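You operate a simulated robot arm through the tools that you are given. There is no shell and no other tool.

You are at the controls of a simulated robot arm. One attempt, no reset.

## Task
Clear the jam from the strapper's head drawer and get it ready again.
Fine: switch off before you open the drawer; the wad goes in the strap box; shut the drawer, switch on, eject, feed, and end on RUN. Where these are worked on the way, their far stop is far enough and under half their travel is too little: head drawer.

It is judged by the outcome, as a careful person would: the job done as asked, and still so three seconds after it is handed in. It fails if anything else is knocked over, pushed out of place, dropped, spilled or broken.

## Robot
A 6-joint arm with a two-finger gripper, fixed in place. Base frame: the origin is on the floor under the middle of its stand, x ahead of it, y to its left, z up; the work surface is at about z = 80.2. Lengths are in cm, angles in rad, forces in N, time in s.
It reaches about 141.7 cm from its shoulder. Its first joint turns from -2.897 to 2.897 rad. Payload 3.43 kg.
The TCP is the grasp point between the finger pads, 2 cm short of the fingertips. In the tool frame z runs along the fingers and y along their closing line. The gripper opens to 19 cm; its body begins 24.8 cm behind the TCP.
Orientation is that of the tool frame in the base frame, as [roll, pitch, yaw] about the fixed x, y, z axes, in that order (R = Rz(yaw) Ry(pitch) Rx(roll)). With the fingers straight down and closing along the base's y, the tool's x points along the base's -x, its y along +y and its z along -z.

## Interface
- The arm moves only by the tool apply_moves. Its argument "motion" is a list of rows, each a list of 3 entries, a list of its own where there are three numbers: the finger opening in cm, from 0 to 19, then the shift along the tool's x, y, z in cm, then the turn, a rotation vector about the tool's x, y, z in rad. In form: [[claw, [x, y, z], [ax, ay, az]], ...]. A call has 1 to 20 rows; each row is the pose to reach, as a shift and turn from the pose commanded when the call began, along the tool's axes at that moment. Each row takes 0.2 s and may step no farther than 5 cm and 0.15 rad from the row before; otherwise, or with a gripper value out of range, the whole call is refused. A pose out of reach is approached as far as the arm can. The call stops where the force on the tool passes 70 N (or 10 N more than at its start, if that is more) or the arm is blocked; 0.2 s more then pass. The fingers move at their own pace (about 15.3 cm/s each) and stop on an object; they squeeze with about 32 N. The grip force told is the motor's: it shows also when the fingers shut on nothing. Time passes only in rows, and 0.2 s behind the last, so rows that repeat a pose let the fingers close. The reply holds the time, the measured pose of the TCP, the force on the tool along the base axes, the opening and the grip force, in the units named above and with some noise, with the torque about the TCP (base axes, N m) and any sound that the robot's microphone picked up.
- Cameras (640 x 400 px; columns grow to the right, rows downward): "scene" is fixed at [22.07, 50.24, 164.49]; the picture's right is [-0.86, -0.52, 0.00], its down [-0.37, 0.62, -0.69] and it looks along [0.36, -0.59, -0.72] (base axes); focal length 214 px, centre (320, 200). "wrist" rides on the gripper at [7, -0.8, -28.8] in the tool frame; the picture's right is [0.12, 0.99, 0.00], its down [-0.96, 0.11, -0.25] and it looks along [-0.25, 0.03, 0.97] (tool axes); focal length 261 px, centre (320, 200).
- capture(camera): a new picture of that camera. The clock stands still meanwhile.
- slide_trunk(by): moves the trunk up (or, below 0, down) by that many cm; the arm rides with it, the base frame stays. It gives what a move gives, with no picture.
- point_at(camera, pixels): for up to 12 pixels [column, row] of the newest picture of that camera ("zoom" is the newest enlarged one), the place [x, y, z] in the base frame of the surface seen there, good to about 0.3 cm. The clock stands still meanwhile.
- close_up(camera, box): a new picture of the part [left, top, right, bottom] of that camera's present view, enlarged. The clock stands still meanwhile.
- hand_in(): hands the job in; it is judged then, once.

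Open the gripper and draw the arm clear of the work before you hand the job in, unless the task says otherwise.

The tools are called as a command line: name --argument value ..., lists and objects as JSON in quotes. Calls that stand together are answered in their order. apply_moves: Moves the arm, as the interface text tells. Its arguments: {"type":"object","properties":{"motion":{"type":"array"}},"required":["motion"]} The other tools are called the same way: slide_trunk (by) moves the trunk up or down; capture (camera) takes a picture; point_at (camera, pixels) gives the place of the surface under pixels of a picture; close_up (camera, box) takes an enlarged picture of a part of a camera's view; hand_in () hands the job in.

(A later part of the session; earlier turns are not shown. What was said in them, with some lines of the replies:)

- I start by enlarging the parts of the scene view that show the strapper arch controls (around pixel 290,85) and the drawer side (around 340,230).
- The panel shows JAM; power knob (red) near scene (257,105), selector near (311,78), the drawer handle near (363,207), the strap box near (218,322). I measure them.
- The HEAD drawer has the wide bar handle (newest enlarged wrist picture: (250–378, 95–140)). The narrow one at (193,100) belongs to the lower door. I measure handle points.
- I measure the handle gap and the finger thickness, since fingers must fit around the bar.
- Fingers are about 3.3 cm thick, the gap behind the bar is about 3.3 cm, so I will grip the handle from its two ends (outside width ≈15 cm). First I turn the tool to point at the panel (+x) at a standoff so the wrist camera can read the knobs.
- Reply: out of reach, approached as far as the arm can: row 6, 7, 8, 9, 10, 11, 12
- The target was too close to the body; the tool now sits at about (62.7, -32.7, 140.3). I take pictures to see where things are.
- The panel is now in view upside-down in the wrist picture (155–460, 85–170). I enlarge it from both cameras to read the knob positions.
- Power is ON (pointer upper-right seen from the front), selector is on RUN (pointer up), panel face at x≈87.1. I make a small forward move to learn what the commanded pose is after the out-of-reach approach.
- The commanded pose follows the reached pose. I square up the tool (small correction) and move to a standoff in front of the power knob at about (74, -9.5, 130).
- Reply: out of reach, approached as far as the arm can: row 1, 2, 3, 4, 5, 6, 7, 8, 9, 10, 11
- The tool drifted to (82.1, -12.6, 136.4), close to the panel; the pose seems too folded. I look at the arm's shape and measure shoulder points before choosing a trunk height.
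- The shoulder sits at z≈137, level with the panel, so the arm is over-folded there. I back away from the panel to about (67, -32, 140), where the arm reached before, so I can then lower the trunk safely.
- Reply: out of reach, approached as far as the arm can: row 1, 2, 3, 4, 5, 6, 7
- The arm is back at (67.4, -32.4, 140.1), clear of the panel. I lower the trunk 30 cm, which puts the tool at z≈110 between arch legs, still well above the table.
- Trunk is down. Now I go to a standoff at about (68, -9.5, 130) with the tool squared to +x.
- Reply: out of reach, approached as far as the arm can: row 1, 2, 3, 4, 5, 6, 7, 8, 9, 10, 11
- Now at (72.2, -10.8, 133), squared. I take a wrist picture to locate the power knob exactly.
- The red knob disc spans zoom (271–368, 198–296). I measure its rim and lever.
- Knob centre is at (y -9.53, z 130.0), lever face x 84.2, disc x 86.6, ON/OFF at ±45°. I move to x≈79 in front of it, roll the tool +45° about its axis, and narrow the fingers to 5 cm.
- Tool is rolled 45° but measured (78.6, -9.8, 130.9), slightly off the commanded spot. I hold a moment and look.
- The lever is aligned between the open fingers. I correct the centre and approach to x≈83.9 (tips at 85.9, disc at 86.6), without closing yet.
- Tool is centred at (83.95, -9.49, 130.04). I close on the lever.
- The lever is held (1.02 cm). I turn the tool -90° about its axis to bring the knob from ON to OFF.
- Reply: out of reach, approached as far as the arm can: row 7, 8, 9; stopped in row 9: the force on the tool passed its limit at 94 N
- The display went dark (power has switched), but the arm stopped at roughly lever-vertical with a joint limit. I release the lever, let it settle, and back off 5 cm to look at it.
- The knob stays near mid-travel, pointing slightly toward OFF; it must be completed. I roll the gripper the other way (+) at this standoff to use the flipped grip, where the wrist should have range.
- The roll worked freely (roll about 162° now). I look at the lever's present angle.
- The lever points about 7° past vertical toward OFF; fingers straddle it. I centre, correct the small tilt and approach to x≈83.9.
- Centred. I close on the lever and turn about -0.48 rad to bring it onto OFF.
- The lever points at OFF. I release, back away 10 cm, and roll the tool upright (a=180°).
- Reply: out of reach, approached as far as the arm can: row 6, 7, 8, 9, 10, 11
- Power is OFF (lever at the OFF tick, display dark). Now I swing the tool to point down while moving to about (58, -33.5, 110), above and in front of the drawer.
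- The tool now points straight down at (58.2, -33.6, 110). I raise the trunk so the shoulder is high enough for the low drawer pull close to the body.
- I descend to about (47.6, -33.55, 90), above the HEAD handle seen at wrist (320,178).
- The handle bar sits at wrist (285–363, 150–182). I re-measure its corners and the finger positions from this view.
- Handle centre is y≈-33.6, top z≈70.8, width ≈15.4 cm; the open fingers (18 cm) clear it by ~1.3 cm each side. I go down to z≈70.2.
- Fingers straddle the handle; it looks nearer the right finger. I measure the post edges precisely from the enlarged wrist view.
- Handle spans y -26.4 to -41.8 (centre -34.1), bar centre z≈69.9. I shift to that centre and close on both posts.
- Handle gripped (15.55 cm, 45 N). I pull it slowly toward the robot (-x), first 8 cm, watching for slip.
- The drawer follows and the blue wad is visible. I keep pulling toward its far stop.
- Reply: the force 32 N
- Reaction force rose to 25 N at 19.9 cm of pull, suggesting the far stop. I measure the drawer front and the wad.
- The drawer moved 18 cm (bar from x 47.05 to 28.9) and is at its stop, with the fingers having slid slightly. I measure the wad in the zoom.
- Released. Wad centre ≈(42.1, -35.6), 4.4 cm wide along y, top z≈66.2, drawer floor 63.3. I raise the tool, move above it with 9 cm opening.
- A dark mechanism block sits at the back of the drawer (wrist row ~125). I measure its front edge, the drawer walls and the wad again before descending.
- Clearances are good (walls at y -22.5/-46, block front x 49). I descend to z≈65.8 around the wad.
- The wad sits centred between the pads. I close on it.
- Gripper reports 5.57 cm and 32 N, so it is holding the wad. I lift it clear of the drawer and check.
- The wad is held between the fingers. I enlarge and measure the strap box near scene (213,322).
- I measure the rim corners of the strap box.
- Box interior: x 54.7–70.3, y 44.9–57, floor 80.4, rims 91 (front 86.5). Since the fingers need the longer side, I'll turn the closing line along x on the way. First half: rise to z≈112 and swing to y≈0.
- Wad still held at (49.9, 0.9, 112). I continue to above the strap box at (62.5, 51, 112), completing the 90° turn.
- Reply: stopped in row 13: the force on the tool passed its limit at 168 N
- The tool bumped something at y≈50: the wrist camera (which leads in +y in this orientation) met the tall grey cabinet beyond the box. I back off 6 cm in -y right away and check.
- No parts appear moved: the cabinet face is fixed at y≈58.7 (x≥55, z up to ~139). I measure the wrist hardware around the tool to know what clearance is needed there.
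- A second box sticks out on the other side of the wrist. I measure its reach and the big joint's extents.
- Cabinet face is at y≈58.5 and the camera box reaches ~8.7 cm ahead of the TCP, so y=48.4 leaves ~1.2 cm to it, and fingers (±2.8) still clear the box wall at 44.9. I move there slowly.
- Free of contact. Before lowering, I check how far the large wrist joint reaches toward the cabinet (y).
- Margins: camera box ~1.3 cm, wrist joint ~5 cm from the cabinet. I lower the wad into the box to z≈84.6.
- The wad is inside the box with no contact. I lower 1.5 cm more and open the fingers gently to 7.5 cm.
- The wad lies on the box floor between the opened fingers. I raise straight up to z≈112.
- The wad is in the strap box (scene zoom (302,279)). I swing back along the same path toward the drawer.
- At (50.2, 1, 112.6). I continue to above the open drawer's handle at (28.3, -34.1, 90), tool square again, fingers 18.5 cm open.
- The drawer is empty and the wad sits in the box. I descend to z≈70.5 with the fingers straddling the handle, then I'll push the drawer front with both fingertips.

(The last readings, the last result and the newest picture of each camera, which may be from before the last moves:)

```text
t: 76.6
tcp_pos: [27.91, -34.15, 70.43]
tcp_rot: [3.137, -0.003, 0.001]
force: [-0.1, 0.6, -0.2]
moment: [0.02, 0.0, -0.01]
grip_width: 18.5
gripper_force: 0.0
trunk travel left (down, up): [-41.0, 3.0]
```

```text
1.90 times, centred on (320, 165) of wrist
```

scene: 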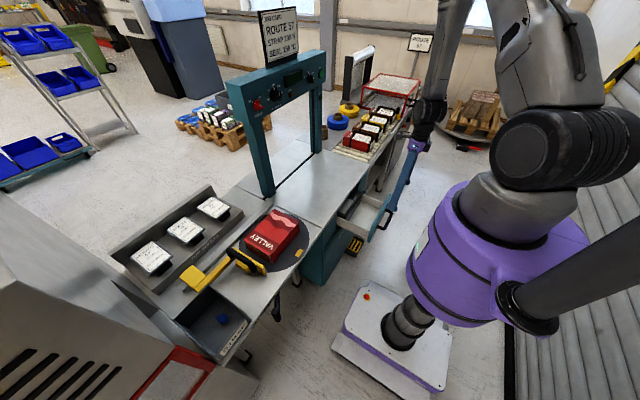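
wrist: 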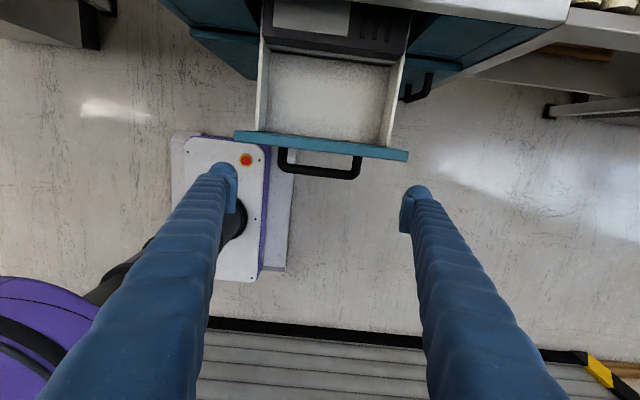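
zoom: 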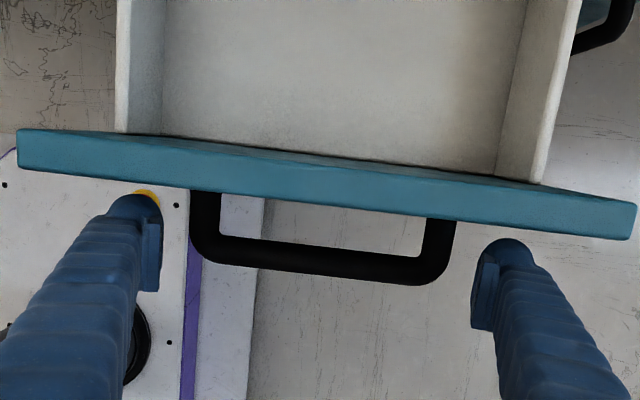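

Fingers straddle the handle in front of the panel. I push +x about 18.5 cm.

apply_moves --motion '[[18.5, [1, 0, 0], [0, 0, 0]], [18.5, [2, 0, 0], [0, 0, 0]], [18.5, [3, 0, 0], [0, 0, 0]], [18.5, [4.2, 0, 0], [0, 0, 0]], [18.5, [5.4, 0, 0], [0, 0, 0]], [18.5, [6.6, 0, 0], [0, 0, 0]], [18.5, [7.8, 0, 0], [0, 0, 0]], [18.5, [9, 0, 0], [0, 0, 0]], [18.5, [10.2, 0, 0], [0, 0, 0]], [18.5, [11.4, 0, 0], [0, 0, 0]], [18.5, [12.6, 0, 0], [0, 0, 0]], [18.5, [13.8, 0, 0], [0, 0, 0]], [18.5, [15, 0, 0], [0, 0, 0]], [18.5, [16.2, 0, 0], [0, 0, 0]], [18.5, [17.2, 0, 0], [0, 0, 0]], [18.5, [18, 0, 0], [0, 0, 0]], [18.5, [18.5, 0, 0], [0, 0, 0]], [18.5, [18.5, 0, 0], [0, 0, 0]]]'

close_up --camera "wrist" --box '[190, 60, 450, 270]'

close_up --camera "scene" --box '[300, 140, 420, 230]'

```text
t: 80.4
tcp_pos: [46.61, -34.16, 70.7]
tcp_rot: [3.137, -0.002, -0.001]
force: [0.7, -0.4, -0.3]
moment: [-0.01, 0.0, -0.03]
grip_width: 18.51
gripper_force: 0.1
trunk travel left (down, up): [-41.0, 3.0]
```

```text
1.90 times, centred on (320, 165) of wrist
```

zoom: 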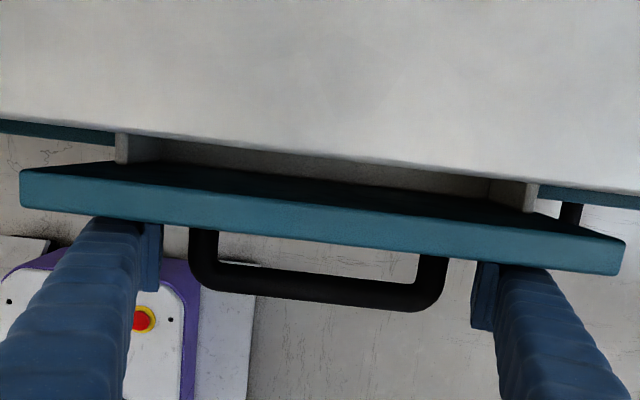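

```text
4.44 times, centred on (360, 185) of scene
```

zoom: 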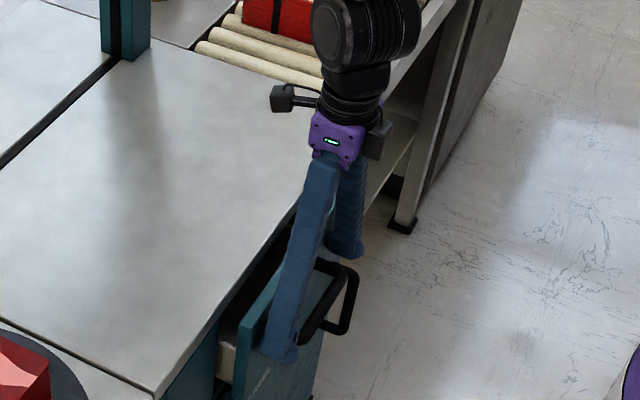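

The drawer follows and has ~3–4 cm to go. I keep pushing in small steps until it seats.

apply_moves --motion '[[18.5, [0.6, 0, 0], [0, 0, 0]], [18.5, [1.2, 0, 0], [0, 0, 0]], [18.5, [1.8, 0, 0], [0, 0, 0]], [18.5, [2.3, 0, 0], [0, 0, 0]], [18.5, [2.7, 0, 0], [0, 0, 0]], [18.5, [3.0, 0, 0], [0, 0, 0]], [18.5, [3.0, 0, 0], [0, 0, 0]]]'

close_up --camera "wrist" --box '[190, 60, 450, 270]'

close_up --camera "scene" --box '[300, 140, 420, 230]'

```text
t: 82.0
tcp_pos: [48.88, -33.98, 70.72]
tcp_rot: [-3.137, 0.003, -0.002]
force: [-58.5, -15.6, -6.2]
moment: [-0.14, -0.04, 2.16]
grip_width: 18.24
gripper_force: 0.0
trunk travel left (down, up): [-41.0, 3.0]
```

```text
1.90 times, centred on (320, 165) of wrist
```

zoom: 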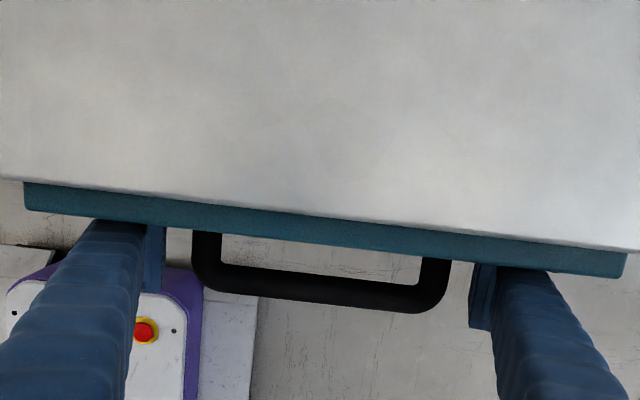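

```text
4.44 times, centred on (360, 185) of scene
```

zoom: 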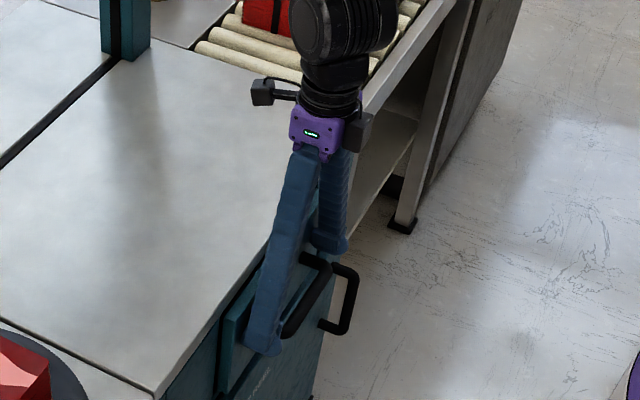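

Reaction -58 N: the drawer is seated. I back off 2 cm, rise above it and re-measure the front.

apply_moves --motion '[[18.5, [-1, 0, 0], [0, 0, 0]], [18.5, [-2, 0, 0], [0, 0, 0]], [18.5, [-2.2, 0, -4], [0, 0, 0]], [18.5, [-2.2, 0, -8], [0, 0, 0]], [18.5, [-2.2, 0, -12], [0, 0, 0]], [18.5, [-2.2, 0, -16.5], [0, 0, 0]], [18.5, [-2.2, 0, -21], [0, 0, 0]], [18.5, [-2.2, 0, -25.5], [0, 0, 0]], [18.5, [-2.2, 0, -30], [0, 0, 0]], [18.5, [-2.2, 0, -30], [0, 0, 0]]]'

capture --camera "wrist"

close_up --camera "wrist" --box '[220, 100, 420, 225]'

point_at --camera "zoom" --pixels '[[320, 180], [250, 170], [390, 190], [320, 150], [200, 110], [440, 160]]'

close_up --camera "scene" --box '[300, 140, 420, 230]'

```text
t: 84.2
tcp_pos: [47.13, -33.93, 100.59]
tcp_rot: [3.139, 0.001, -0.001]
force: [0.2, -0.9, -0.2]
moment: [0.0, 0.06, 0.0]
grip_width: 18.47
gripper_force: 0.0
trunk travel left (down, up): [-41.0, 3.0]
```

```text
taken
```

wrist: 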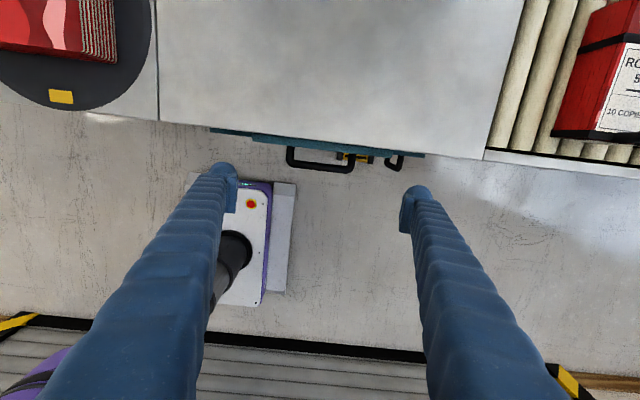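

```text
3.20 times, centred on (320, 162) of wrist
```

zoom: 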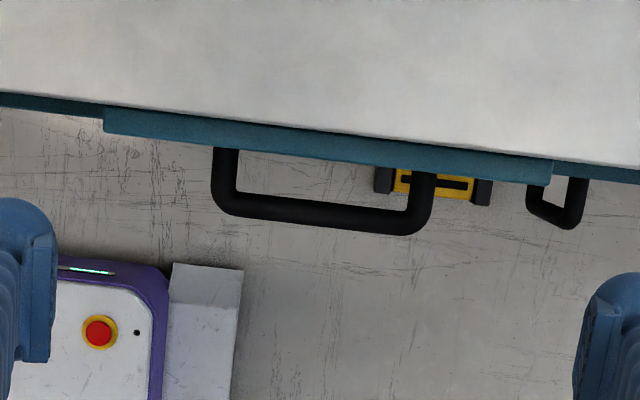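

```text
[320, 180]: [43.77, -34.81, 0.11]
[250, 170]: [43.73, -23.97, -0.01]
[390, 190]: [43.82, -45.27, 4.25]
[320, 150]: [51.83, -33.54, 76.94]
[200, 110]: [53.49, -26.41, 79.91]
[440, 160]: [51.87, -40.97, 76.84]
```

```text
4.44 times, centred on (360, 185) of scene
```

zoom: 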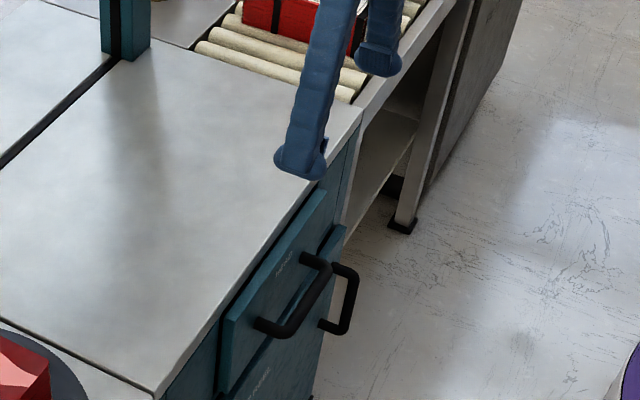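

The drawer front is back at x≈51.85, the same as at the start: shut. I rise to (58, -33.5, 146) to prepare for panel work, closing the fingers to 5 cm on the way.

point_at --camera "wrist" --pixels '[[318, 167], [305, 165], [335, 169]]'

apply_moves --motion '[[18.5, [0.3, 0, -4], [0, 0, 0]], [18.5, [1, 0, -8], [0, 0, 0]], [18.5, [2, 0, -12], [0, 0, 0]], [16, [3, 0, -16], [0, 0, 0]], [14, [4, 0, -20], [0, 0, 0]], [12, [5, -0.1, -24], [0, 0, 0]], [10, [6, -0.2, -28], [0, 0, 0]], [8, [7, -0.3, -32], [0, 0, 0]], [6, [8, -0.4, -36], [0, 0, 0]], [5, [9.5, -0.4, -40], [0, 0, 0]], [5, [10.9, -0.4, -44], [0, 0, 0]], [5, [10.9, -0.4, -45.4], [0, 0, 0]], [5, [10.9, -0.4, -45.4], [0, 0, 0]]]'

```text
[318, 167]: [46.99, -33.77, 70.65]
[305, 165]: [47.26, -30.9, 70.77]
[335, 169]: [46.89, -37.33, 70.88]
```

```text
t: 87.0
tcp_pos: [58.03, -33.54, 146.09]
tcp_rot: [3.139, -0.001, 0.0]
force: [-0.1, -0.7, 0.2]
moment: [0.02, 0.01, 0.0]
grip_width: 4.98
gripper_force: 0.1
trunk travel left (down, up): [-41.0, 3.0]
```

The handle is back at x≈47.0. Now I lower the trunk 38 cm for horizontal panel work (tool goes to z≈108, clear above the table).

slide_trunk --by -38

```text
t: 90.7
tcp_pos: [58.08, -33.49, 108.07]
tcp_rot: [3.139, -0.001, 0.0]
force: [0.6, -0.6, -1.0]
moment: [0.01, 0.03, -0.01]
grip_width: 4.96
gripper_force: 0.0
trunk travel left (down, up): [-3.0, 41.0]
```

I swing the tool up to horizontal and move in front of the power knob at about (77, -9.5, 130).

apply_moves --motion '[[5, [1.6, -2, -1.8], [0, 0.131, 0]], [5, [3.2, -4, -3.6], [0, 0.262, 0]], [5, [4.8, -6, -5.5], [0, 0.393, 0]], [5, [6.4, -8, -7.3], [0, 0.524, 0]], [5, [8, -10, -9.2], [0, 0.654, 0]], [5, [9.6, -12, -11], [0, 0.785, 0]], [5, [11.2, -14, -12.8], [0, 0.916, 0]], [5, [12.8, -16, -14.7], [0, 1.047, 0]], [5, [14.4, -18, -16.5], [0, 1.178, 0]], [5, [16, -20, -18.3], [0, 1.309, 0]], [5, [17.6, -22, -20.2], [0, 1.44, 0]], [5, [18.9, -24, -22], [0, 1.571, 0]], [5, [18.9, -24, -22], [0, 1.571, 0]]]'

capture --camera "wrist"

```text
t: 93.5
tcp_pos: [76.86, -9.47, 130.18]
tcp_rot: [0.743, -1.566, 2.397]
force: [0.5, 0.0, -0.4]
moment: [0.03, -0.06, 0.05]
grip_width: 4.99
gripper_force: 0.0
trunk travel left (down, up): [-3.0, 41.0]
```

```text
taken
```

wrist: 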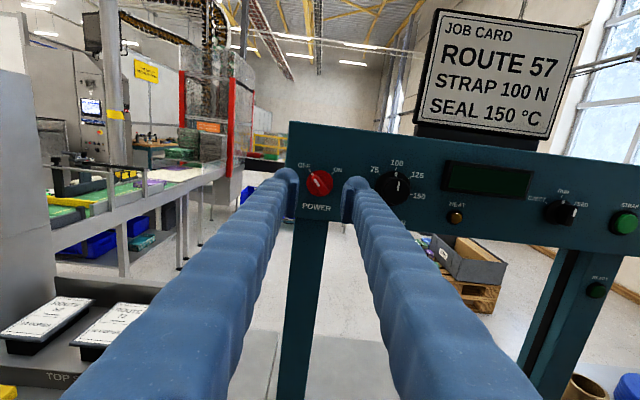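

In position. I roll -45° to match the OFF lever and approach to x≈83.9.

apply_moves --motion '[[5, [-0.18, 0.06, 0], [0, 0, -0.131]], [5, [-0.18, 0.06, 0], [0, 0, -0.262]], [5, [-0.18, 0.06, 0], [0, 0, -0.393]], [5, [-0.18, 0.06, 0], [0, 0, -0.524]], [5, [-0.18, 0.06, 0], [0, 0, -0.654]], [5, [-0.18, 0.06, 0], [0, 0, -0.785]], [5, [-0.18, 0.06, 2], [0, 0, -0.785]], [5, [-0.18, 0.06, 4], [0, 0, -0.785]], [5, [-0.18, 0.06, 5.8], [0, 0, -0.785]], [5, [-0.18, 0.06, 7.05], [0, 0, -0.785]], [5, [-0.18, 0.06, 7.05], [0, 0, -0.785]]]'

close_up --camera "wrist" --box '[240, 130, 400, 230]'

```text
t: 95.9
tcp_pos: [83.89, -9.45, 129.83]
tcp_rot: [1.567, -0.783, 1.572]
force: [0.2, 0.5, 0.4]
moment: [0.05, 0.0, -0.02]
grip_width: 5.0
gripper_force: 0.0
trunk travel left (down, up): [-3.0, 41.0]
```

```text
4.00 times, centred on (320, 180) of wrist
```

zoom: 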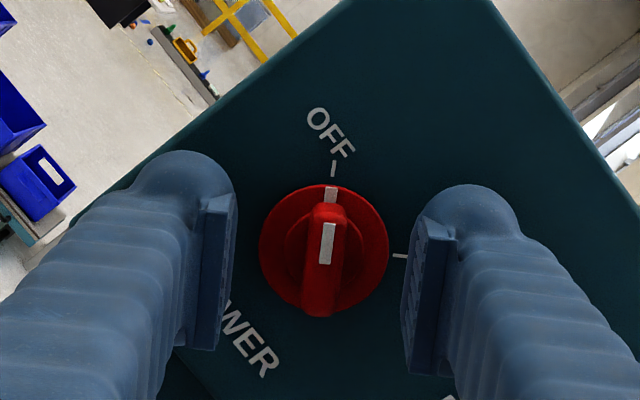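

The OFF lever is centred between the pads. I close and turn +90° to ON.

apply_moves --motion '[[3, [0, 0, 0], [0, 0, 0]], [0, [0, 0, 0], [0, 0, 0]], [0, [0, 0, 0], [0, 0, 0]], [0, [0, 0, 0], [0, 0, 0]], [0, [0, 0, 0], [0, 0, 0.131]], [0, [0, 0, 0], [0, 0, 0.262]], [0, [0, 0, 0], [0, 0, 0.393]], [0, [0, 0, 0], [0, 0, 0.524]], [0, [0, 0, 0], [0, 0, 0.654]], [0, [0, 0, 0], [0, 0, 0.785]], [0, [0, 0, 0], [0, 0, 0.916]], [0, [0, 0, 0], [0, 0, 1.047]], [0, [0, 0, 0], [0, 0, 1.178]], [0, [0, 0, 0], [0, 0, 1.309]], [0, [0, 0, 0], [0, 0, 1.44]], [0, [0, 0, 0], [0, 0, 1.571]], [0, [0, 0, 0], [0, 0, 1.571]]]'

close_up --camera "wrist" --box '[240, 130, 400, 230]'

close_up --camera "scene" --box '[225, 40, 345, 120]'

```text
t: 99.5
tcp_pos: [84.04, -9.41, 129.92]
tcp_rot: [-1.567, -0.788, -1.574]
force: [1.9, 2.1, 6.4]
moment: [-0.03, 0.03, 0.04]
grip_width: 0.96
gripper_force: 43.4
trunk travel left (down, up): [-3.0, 41.0]
```

```text
4.00 times, centred on (320, 180) of wrist
```

zoom: 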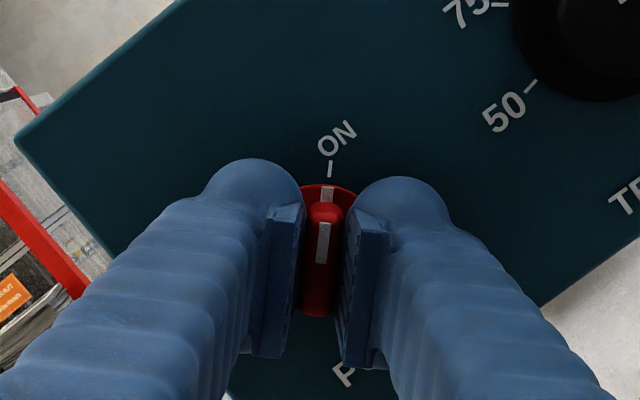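

```text
5.00 times, centred on (285, 80) of scene
```

zoom: 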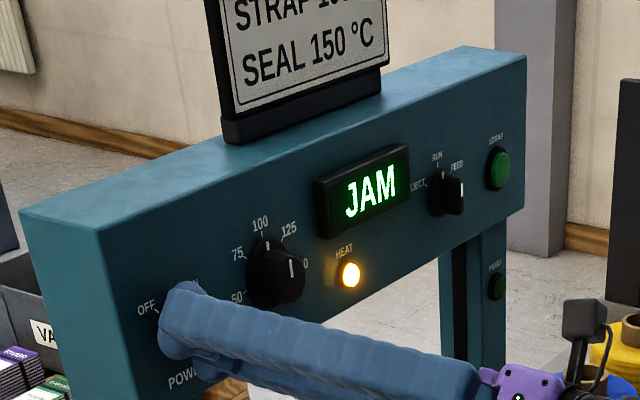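

Power is ON: display lit JAM and HEAT lamp lit. I release, back off 6 cm, and roll upright again.

apply_moves --motion '[[3, [0, 0, 0], [0, 0, 0]], [5, [0, 0, 0], [0, 0, 0]], [5, [0, 0, -1.5], [0, 0, 0]], [5, [0, 0, -4], [0, 0, 0]], [5, [0, 0, -6], [0, 0, -0.131]], [5, [0, 0, -6], [0, 0, -0.262]], [5, [0, 0, -6], [0, 0, -0.393]], [5, [0, 0, -6], [0, 0, -0.524]], [5, [0, 0, -6], [0, 0, -0.654]], [5, [0, 0, -6], [0, 0, -0.785]], [5, [0, 0, -6], [0, 0, -0.785]]]'

close_up --camera "wrist" --box '[280, 120, 640, 320]'

```text
t: 101.9
tcp_pos: [77.98, -9.46, 129.88]
tcp_rot: [0.936, -1.568, 2.206]
force: [0.0, 0.0, -0.7]
moment: [-0.01, 0.0, 0.02]
grip_width: 5.01
gripper_force: 0.0
trunk travel left (down, up): [-3.0, 41.0]
```

```text
1.78 times, centred on (460, 220) of wrist
```

zoom: 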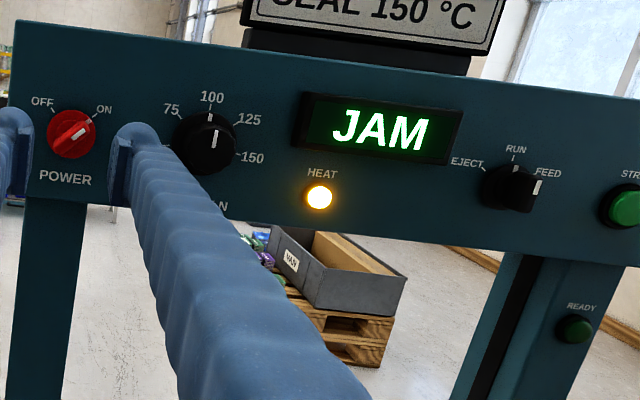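

Now I slide across to the selector at about (77, -46, 130).

apply_moves --motion '[[5, [0, 3.65, -0.1], [0, 0, 0]], [5, [0, 7.3, -0.2], [0, 0, 0]], [5, [0, 10.95, -0.3], [0, 0, 0]], [5, [0, 14.6, -0.4], [0, 0, 0]], [5, [0, 18.25, -0.5], [0, 0, 0]], [5, [0, 21.9, -0.6], [0, 0, 0]], [5, [0, 25.55, -0.7], [0, 0, 0]], [5, [0, 29.2, -0.8], [0, 0, 0]], [5, [0, 32.85, -0.9], [0, 0, 0]], [5, [0, 36.5, -1], [0, 0, 0]], [5, [0, 36.5, -1], [0, 0, 0]]]'

capture --camera "wrist"

close_up --camera "wrist" --box '[230, 120, 430, 245]'

```text
t: 104.3
tcp_pos: [76.87, -46.04, 130.0]
tcp_rot: [0.565, -1.569, 2.576]
force: [0.2, -0.1, -0.5]
moment: [0.03, -0.03, 0.12]
grip_width: 5.0
gripper_force: 0.2
trunk travel left (down, up): [-3.0, 41.0]
```

```text
taken
```

wrist: 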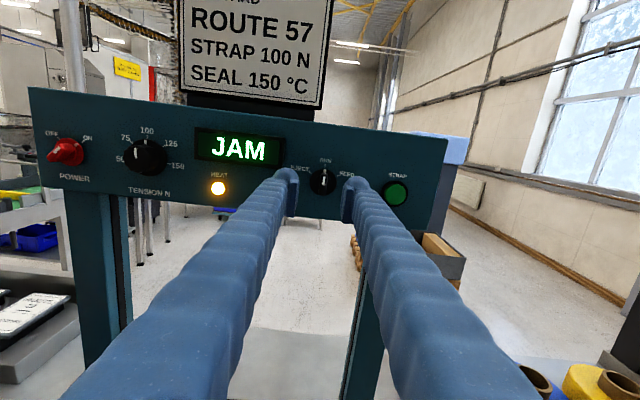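

```text
3.20 times, centred on (330, 182) of wrist
```

zoom: 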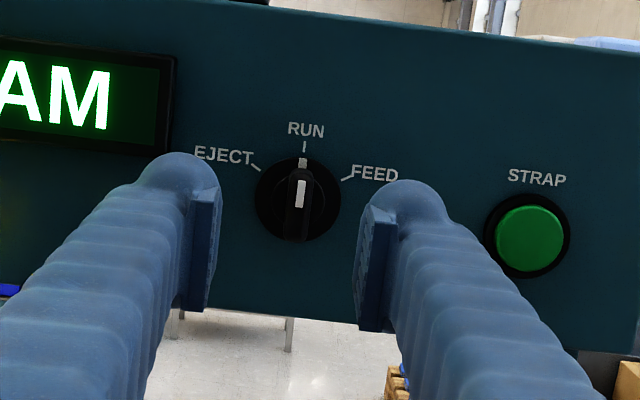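

The selector's lever is at zoom (300,195) pointing to RUN. I measure its disc, lever and ticks, plus the STRAP button.

point_at --camera "zoom" --pixels '[[260, 200], [335, 203], [296, 236], [303, 162], [300, 180], [300, 200], [298, 228], [304, 146], [255, 166], [346, 179], [530, 240], [490, 235]]'

```text
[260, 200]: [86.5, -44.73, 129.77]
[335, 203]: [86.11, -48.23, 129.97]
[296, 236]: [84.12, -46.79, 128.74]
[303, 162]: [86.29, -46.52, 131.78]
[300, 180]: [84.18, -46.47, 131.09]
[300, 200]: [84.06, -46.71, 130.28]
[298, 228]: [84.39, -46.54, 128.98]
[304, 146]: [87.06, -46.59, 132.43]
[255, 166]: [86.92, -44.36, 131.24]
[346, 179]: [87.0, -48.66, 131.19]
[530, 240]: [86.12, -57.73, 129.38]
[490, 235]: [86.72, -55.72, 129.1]
```

Selector centre ≈(y -46.5, z 130.0), EJECT/FEED at ±60°. The display frame protrudes nearby, so I measure its right/bottom edges for finger clearance.

point_at --camera "zoom" --pixels '[[170, 60], [165, 100], [160, 150], [140, 152], [100, 146], [175, 70], [178, 62], [150, 130]]'

```text
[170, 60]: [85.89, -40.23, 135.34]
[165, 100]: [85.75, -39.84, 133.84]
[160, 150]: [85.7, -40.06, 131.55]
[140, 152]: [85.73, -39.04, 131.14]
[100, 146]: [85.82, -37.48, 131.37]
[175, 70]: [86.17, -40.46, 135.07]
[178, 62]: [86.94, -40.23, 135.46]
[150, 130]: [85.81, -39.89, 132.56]
```

Display edge is at y≈-40.4; with 3.6 cm opening the fingers stay ≥1 cm clear. I centre on the selector and approach to x≈83.9.

apply_moves --motion '[[3.6, [0, 0.46, 0.5], [0, 0, 0]], [3.6, [0, 0.46, 2.5], [0, 0, 0]], [3.6, [0, 0.46, 4.5], [0, 0, 0]], [3.6, [0, 0.46, 6], [0, 0, 0]], [3.6, [0, 0.46, 7], [0, 0, 0]], [3.6, [0, 0.46, 7], [0, 0, 0]]]'

close_up --camera "wrist" --box '[230, 120, 430, 245]'

```text
t: 105.7
tcp_pos: [84.0, -46.46, 129.94]
tcp_rot: [0.709, -1.568, 2.433]
force: [-0.7, 0.6, 0.6]
moment: [0.0, 0.0, 0.0]
grip_width: 3.58
gripper_force: 0.0
trunk travel left (down, up): [-3.0, 41.0]
```

```text
3.20 times, centred on (330, 182) of wrist
```

zoom: 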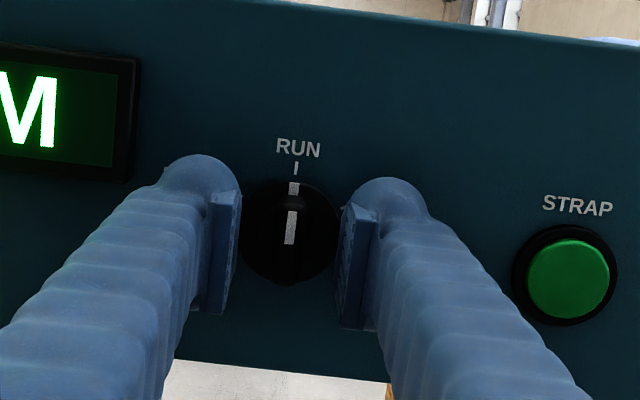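

The lever sits between the pads. I close and turn -60° to EJECT.

apply_moves --motion '[[2, [0, 0, 0], [0, 0, 0]], [0, [0, 0, 0], [0, 0, 0]], [0, [0, 0, 0], [0, 0, 0]], [0, [0, 0, 0], [0, 0, -0.131]], [0, [0, 0, 0], [0, 0, -0.262]], [0, [0, 0, 0], [0, 0, -0.393]], [0, [0, 0, 0], [0, 0, -0.524]], [0, [0, 0, 0], [0, 0, -0.654]], [0, [0, 0, 0], [0, 0, -0.785]], [0, [0, 0, 0], [0, 0, -0.916]], [0, [0, 0, 0], [0, 0, -1.047]], [0, [0, 0, 0], [0, 0, -1.06]], [0, [0, 0, 0], [0, 0, -1.06]]]'

close_up --camera "wrist" --box '[230, 80, 430, 245]'

close_up --camera "scene" --box '[225, 40, 345, 120]'

```text
t: 108.5
tcp_pos: [83.89, -46.56, 129.98]
tcp_rot: [1.569, -0.507, 1.571]
force: [2.3, -4.1, 1.2]
moment: [0.59, 0.02, -0.09]
grip_width: 0.99
gripper_force: 43.1
trunk travel left (down, up): [-3.0, 41.0]
```

```text
2.42 times, centred on (330, 162) of wrist
```

zoom: 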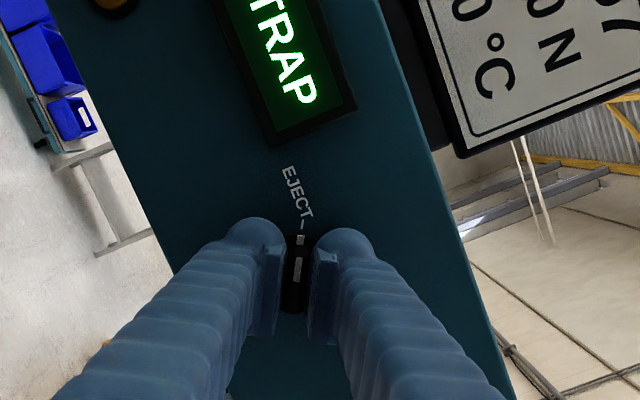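

```text
5.00 times, centred on (285, 80) of scene
```

zoom: 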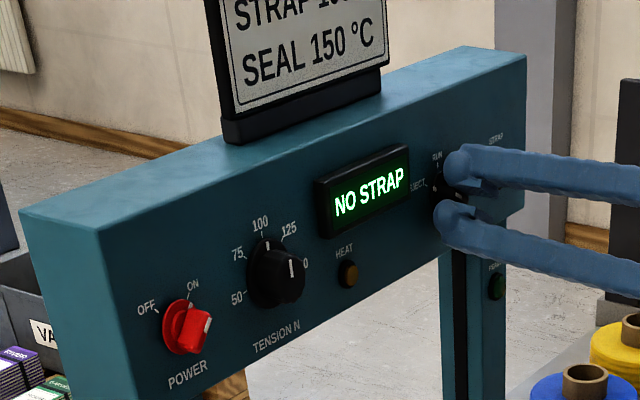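

Display now says NO STRAP: the eject worked. I turn through RUN to FEED (+120°), keeping the grip.

apply_moves --motion '[[0, [0, 0, 0], [0, 0, 0]], [0, [0, 0, 0], [0, 0, 0.135]], [0, [0, 0, 0], [0, 0, 0.27]], [0, [0, 0, 0], [0, 0, 0.405]], [0, [0, 0, 0], [0, 0, 0.54]], [0, [0, 0, 0], [0, 0, 0.675]], [0, [0, 0, 0], [0, 0, 0.81]], [0, [0, 0, 0], [0, 0, 0.945]], [0, [0, 0, 0], [0, 0, 1.08]], [0, [0, 0, 0], [0, 0, 1.215]], [0, [0, 0, 0], [0, 0, 1.35]], [0, [0, 0, 0], [0, 0, 1.485]], [0, [0, 0, 0], [0, 0, 1.62]], [0, [0, 0, 0], [0, 0, 1.755]], [0, [0, 0, 0], [0, 0, 1.89]], [0, [0, 0, 0], [0, 0, 2.02]], [0, [0, 0, 0], [0, 0, 2.11]], [0, [0, 0, 0], [0, 0, 2.11]], [0, [0, 0, 0], [0, 0, 2.11]]]'

close_up --camera "wrist" --box '[230, 80, 430, 245]'

close_up --camera "scene" --box '[225, 40, 345, 120]'

```text
t: 112.5
tcp_pos: [83.95, -46.37, 130.05]
tcp_rot: [-1.567, -0.522, -1.572]
force: [-0.6, -5.8, 2.6]
moment: [-0.05, -0.02, -0.02]
grip_width: 1.01
gripper_force: 43.3
trunk travel left (down, up): [-3.0, 41.0]
```

```text
2.42 times, centred on (330, 162) of wrist
```

zoom: 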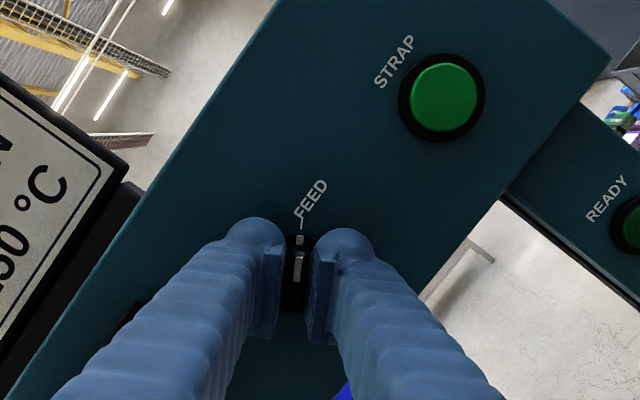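

```text
5.00 times, centred on (285, 80) of scene
```

zoom: 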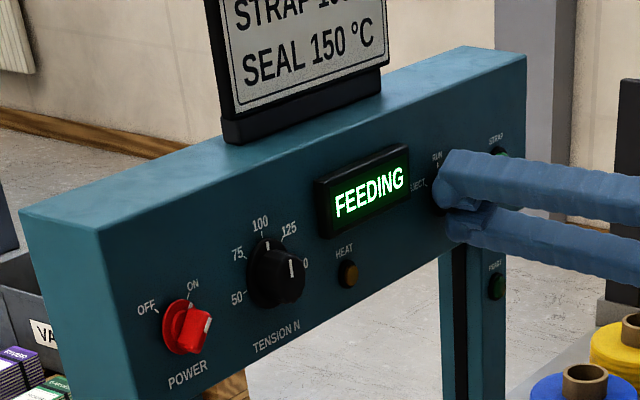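

Lever at FEED and the display reads FEEDING. I hold here and wait for the feed to finish.

apply_moves --motion '[[0, [0, 0, 0], [0, 0, 0]], [0, [0, 0, 0], [0, 0, 0]], [0, [0, 0, 0], [0, 0, 0]], [0, [0, 0, 0], [0, 0, 0]], [0, [0, 0, 0], [0, 0, 0]], [0, [0, 0, 0], [0, 0, 0]], [0, [0, 0, 0], [0, 0, 0]], [0, [0, 0, 0], [0, 0, 0]], [0, [0, 0, 0], [0, 0, 0]], [0, [0, 0, 0], [0, 0, 0]]]'

close_up --camera "scene" --box '[225, 40, 345, 120]'

```text
t: 114.7
tcp_pos: [83.8, -46.4, 129.96]
tcp_rot: [-1.566, -0.524, -1.573]
force: [-1.1, -5.8, 3.5]
moment: [-0.03, -0.06, -0.08]
grip_width: 1.0
gripper_force: 43.5
trunk travel left (down, up): [-3.0, 41.0]
```

```text
5.00 times, centred on (285, 80) of scene
```

zoom: 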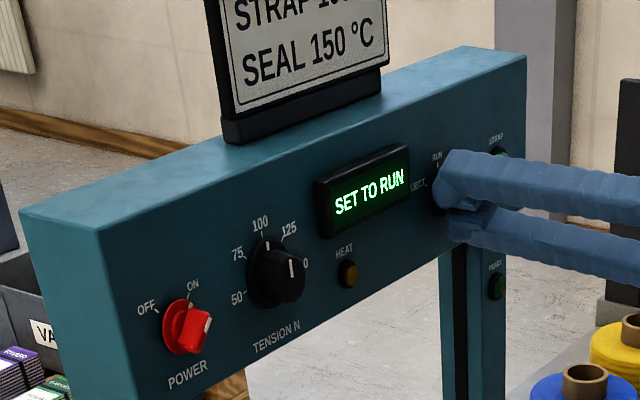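

Display says SET TO RUN. I turn the selector back -60° to RUN.

apply_moves --motion '[[0, [0, 0, 0], [0, 0, -0.131]], [0, [0, 0, 0], [0, 0, -0.262]], [0, [0, 0, 0], [0, 0, -0.393]], [0, [0, 0, 0], [0, 0, -0.524]], [0, [0, 0, 0], [0, 0, -0.654]], [0, [0, 0, 0], [0, 0, -0.785]], [0, [0, 0, 0], [0, 0, -0.916]], [0, [0, 0, 0], [0, 0, -1.05]], [0, [0, 0, 0], [0, 0, -1.05]], [0, [0, 0, 0], [0, 0, -1.05]]]'

close_up --camera "wrist" --box '[230, 80, 430, 245]'

close_up --camera "scene" --box '[225, 40, 345, 120]'

```text
t: 116.9
tcp_pos: [83.96, -46.52, 129.91]
tcp_rot: [0.867, -1.569, 2.276]
force: [1.6, -2.5, 1.6]
moment: [0.04, 0.02, -0.01]
grip_width: 0.99
gripper_force: 43.2
trunk travel left (down, up): [-3.0, 41.0]
```

```text
2.42 times, centred on (330, 162) of wrist
```

zoom: 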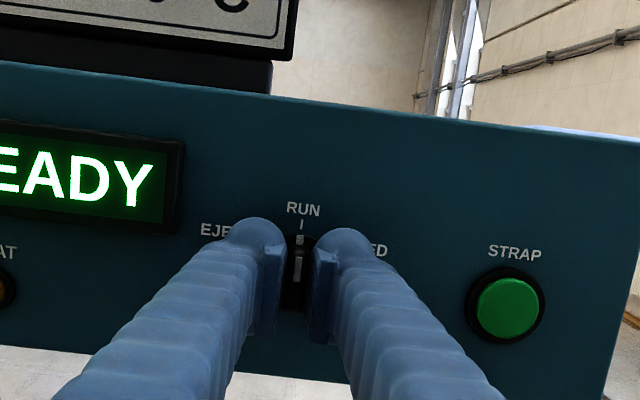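

```text
5.00 times, centred on (285, 80) of scene
```

zoom: 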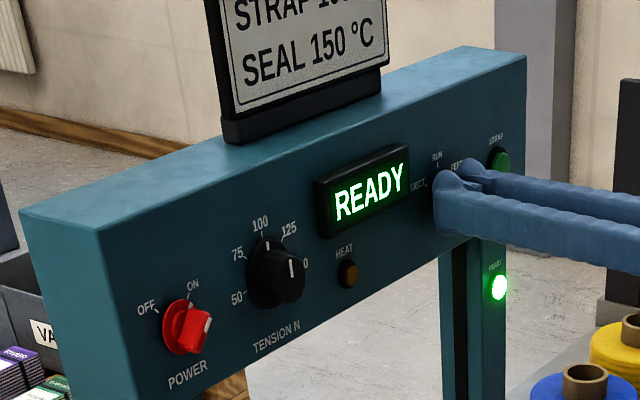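

READY is shown and the green READY lamp is lit. I release the selector, opening only to 3.6 cm, and back off.

apply_moves --motion '[[2.5, [0, 0, 0], [0, 0, 0]], [3.6, [0, 0, 0], [0, 0, 0]], [3.6, [0, 0, -1.5], [0, 0, 0]], [3.6, [0, 0, -4], [0, 0, 0]], [3.6, [0, 0, -7], [0, 0, 0]], [3.6, [0, 0, -7], [0, 0, 0]]]'

close_up --camera "wrist" --box '[230, 80, 430, 245]'

```text
t: 118.3
tcp_pos: [76.78, -46.47, 129.88]
tcp_rot: [0.653, -1.566, 2.488]
force: [-0.4, 0.8, 0.6]
moment: [0.01, 0.0, 0.0]
grip_width: 3.61
gripper_force: 0.0
trunk travel left (down, up): [-3.0, 41.0]
```

```text
2.42 times, centred on (330, 162) of wrist
```

zoom: 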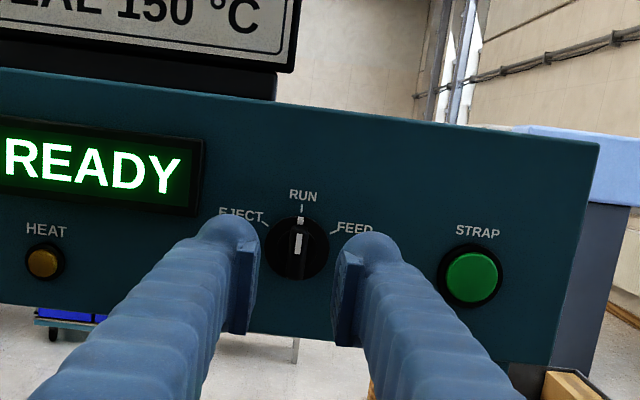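

Selector stands at RUN with READY shown. I draw the arm back, turning the tool down to about (58, -34, 112) and opening the gripper.

apply_moves --motion '[[3.6, [0, -0.8, 0], [0, -0.131, 0]], [3.6, [0, -1.8, -0.5], [0, -0.262, 0]], [3.6, [-1, -2.8, -1.5], [0, -0.393, 0]], [5, [-2.5, -3.8, -3], [0, -0.524, 0]], [6, [-4, -4.8, -4.5], [0, -0.654, 0]], [8, [-6, -5.8, -6.5], [0, -0.785, 0]], [10, [-8, -7, -8.5], [0, -0.916, 0]], [12, [-10, -8, -10.5], [0, -1.047, 0]], [14, [-12, -9, -12.5], [0, -1.178, 0]], [16, [-14, -10.2, -14.5], [0, -1.309, 0]], [18, [-16, -11.4, -16.6], [0, -1.44, 0]], [19, [-18, -12.5, -18.8], [0, -1.571, 0]], [19, [-18, -12.5, -18.8], [0, -1.571, 0]]]'

capture --camera "scene"

close_up --camera "scene" --box '[225, 40, 345, 120]'

close_up --camera "scene" --box '[130, 170, 400, 370]'

```text
t: 121.1
tcp_pos: [58.03, -33.99, 111.94]
tcp_rot: [3.14, 0.0, -0.001]
force: [-0.6, -0.6, 0.2]
moment: [0.0, 0.09, 0.01]
grip_width: 19.01
gripper_force: 0.1
trunk travel left (down, up): [-3.0, 41.0]
```

```text
taken
```

scene: 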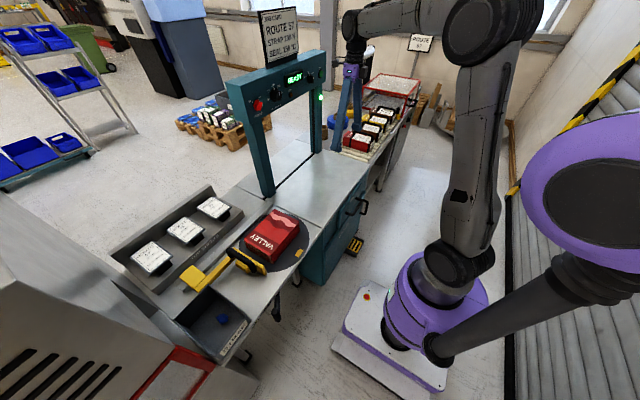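

```text
5.00 times, centred on (285, 80) of scene
```

zoom: 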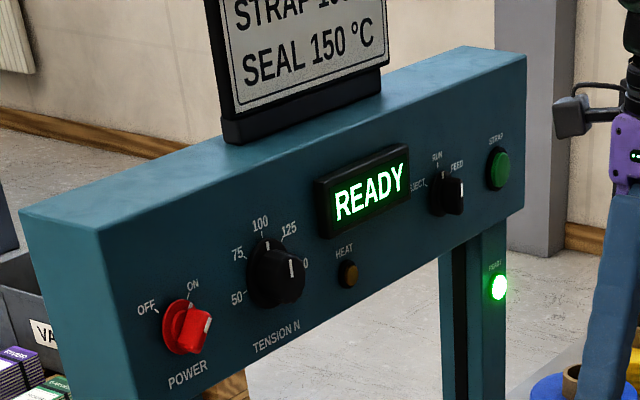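

```text
2.00 times, centred on (265, 270) of scene
```

zoom: 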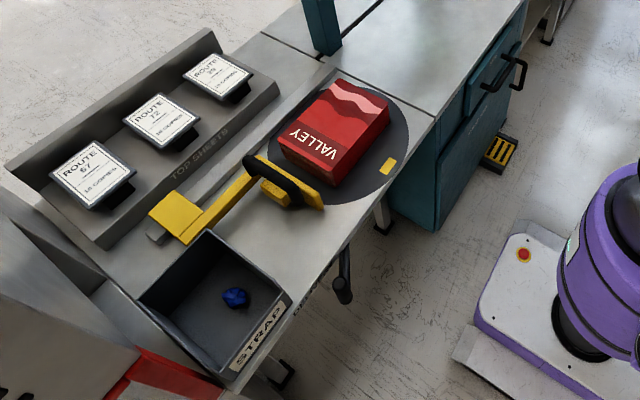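

Everything looks right: READY lit, power ON, selector RUN, drawer shut, wad in the strap box. I raise the trunk to lift the open gripper well clear of the work.

slide_trunk --by 32

capture --camera "wrist"

capture --camera "scene"

close_up --camera "scene" --box '[225, 40, 385, 220]'

```text
t: 124.2
tcp_pos: [58.25, -34.14, 143.9]
tcp_rot: [3.14, -0.004, 0.0]
force: [-0.2, 0.5, -0.1]
moment: [-0.06, -0.01, -0.03]
grip_width: 19.01
gripper_force: 0.0
trunk travel left (down, up): [-35.0, 9.0]
```

```text
taken
```

wrist: 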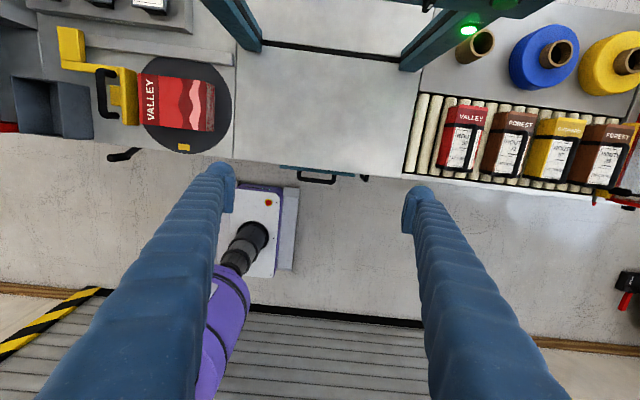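

```text
taken
```

scene: 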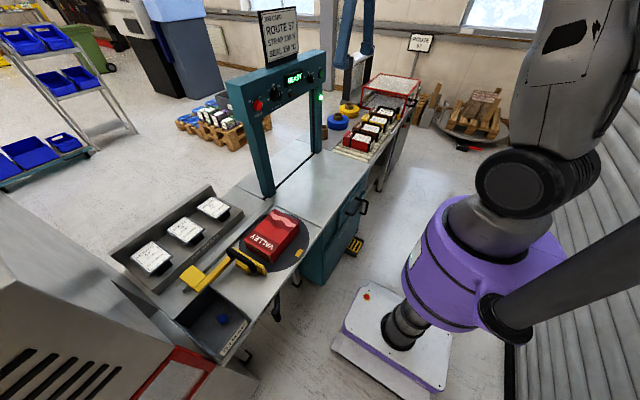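

```text
2.22 times, centred on (305, 130) of scene
```

zoom: 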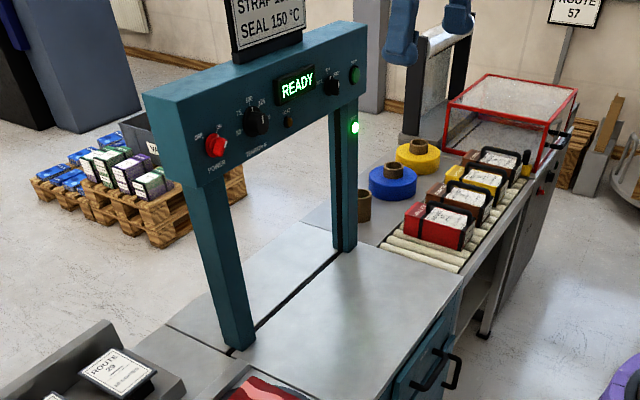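

The display reads READY, the lamp is green, the drawer is shut, the wad is in the strap box (scene (222,320)). The arm is clear with the gripper open, and nothing else looks disturbed, so I hand in.

hand_in

```text
The job is handed in.
```

The jam is cleared and the strapper is ready again: the display reads READY, the green lamp is lit, power is on and the selector is on RUN.

- **Clearing the jam:** I switched off first, then pulled the head drawer out 18 cm to its far stop. The blue wad came out and is now in the strap box.
- **Getting it ready:** I pushed the drawer fully shut and switched on. Eject showed NO STRAP. I held FEED until the display asked for RUN, then set the selector to RUN.
- **A knock on the way:** while carrying the wad, the arm's wrist bumped the tall grey cabinet beyond the strap box and stopped at 168 N. I backed off at once. In the pictures taken afterwards nothing looked moved or damaged, and the wad was not dropped.
- **Power knob:** on the first try at OFF, the arm reached a joint limit halfway and stopped at 94 N. The display was already dark by then. I regripped and finished the turn to OFF before touching the drawer.

I handed the job in with the gripper open and the arm raised clear of the work.
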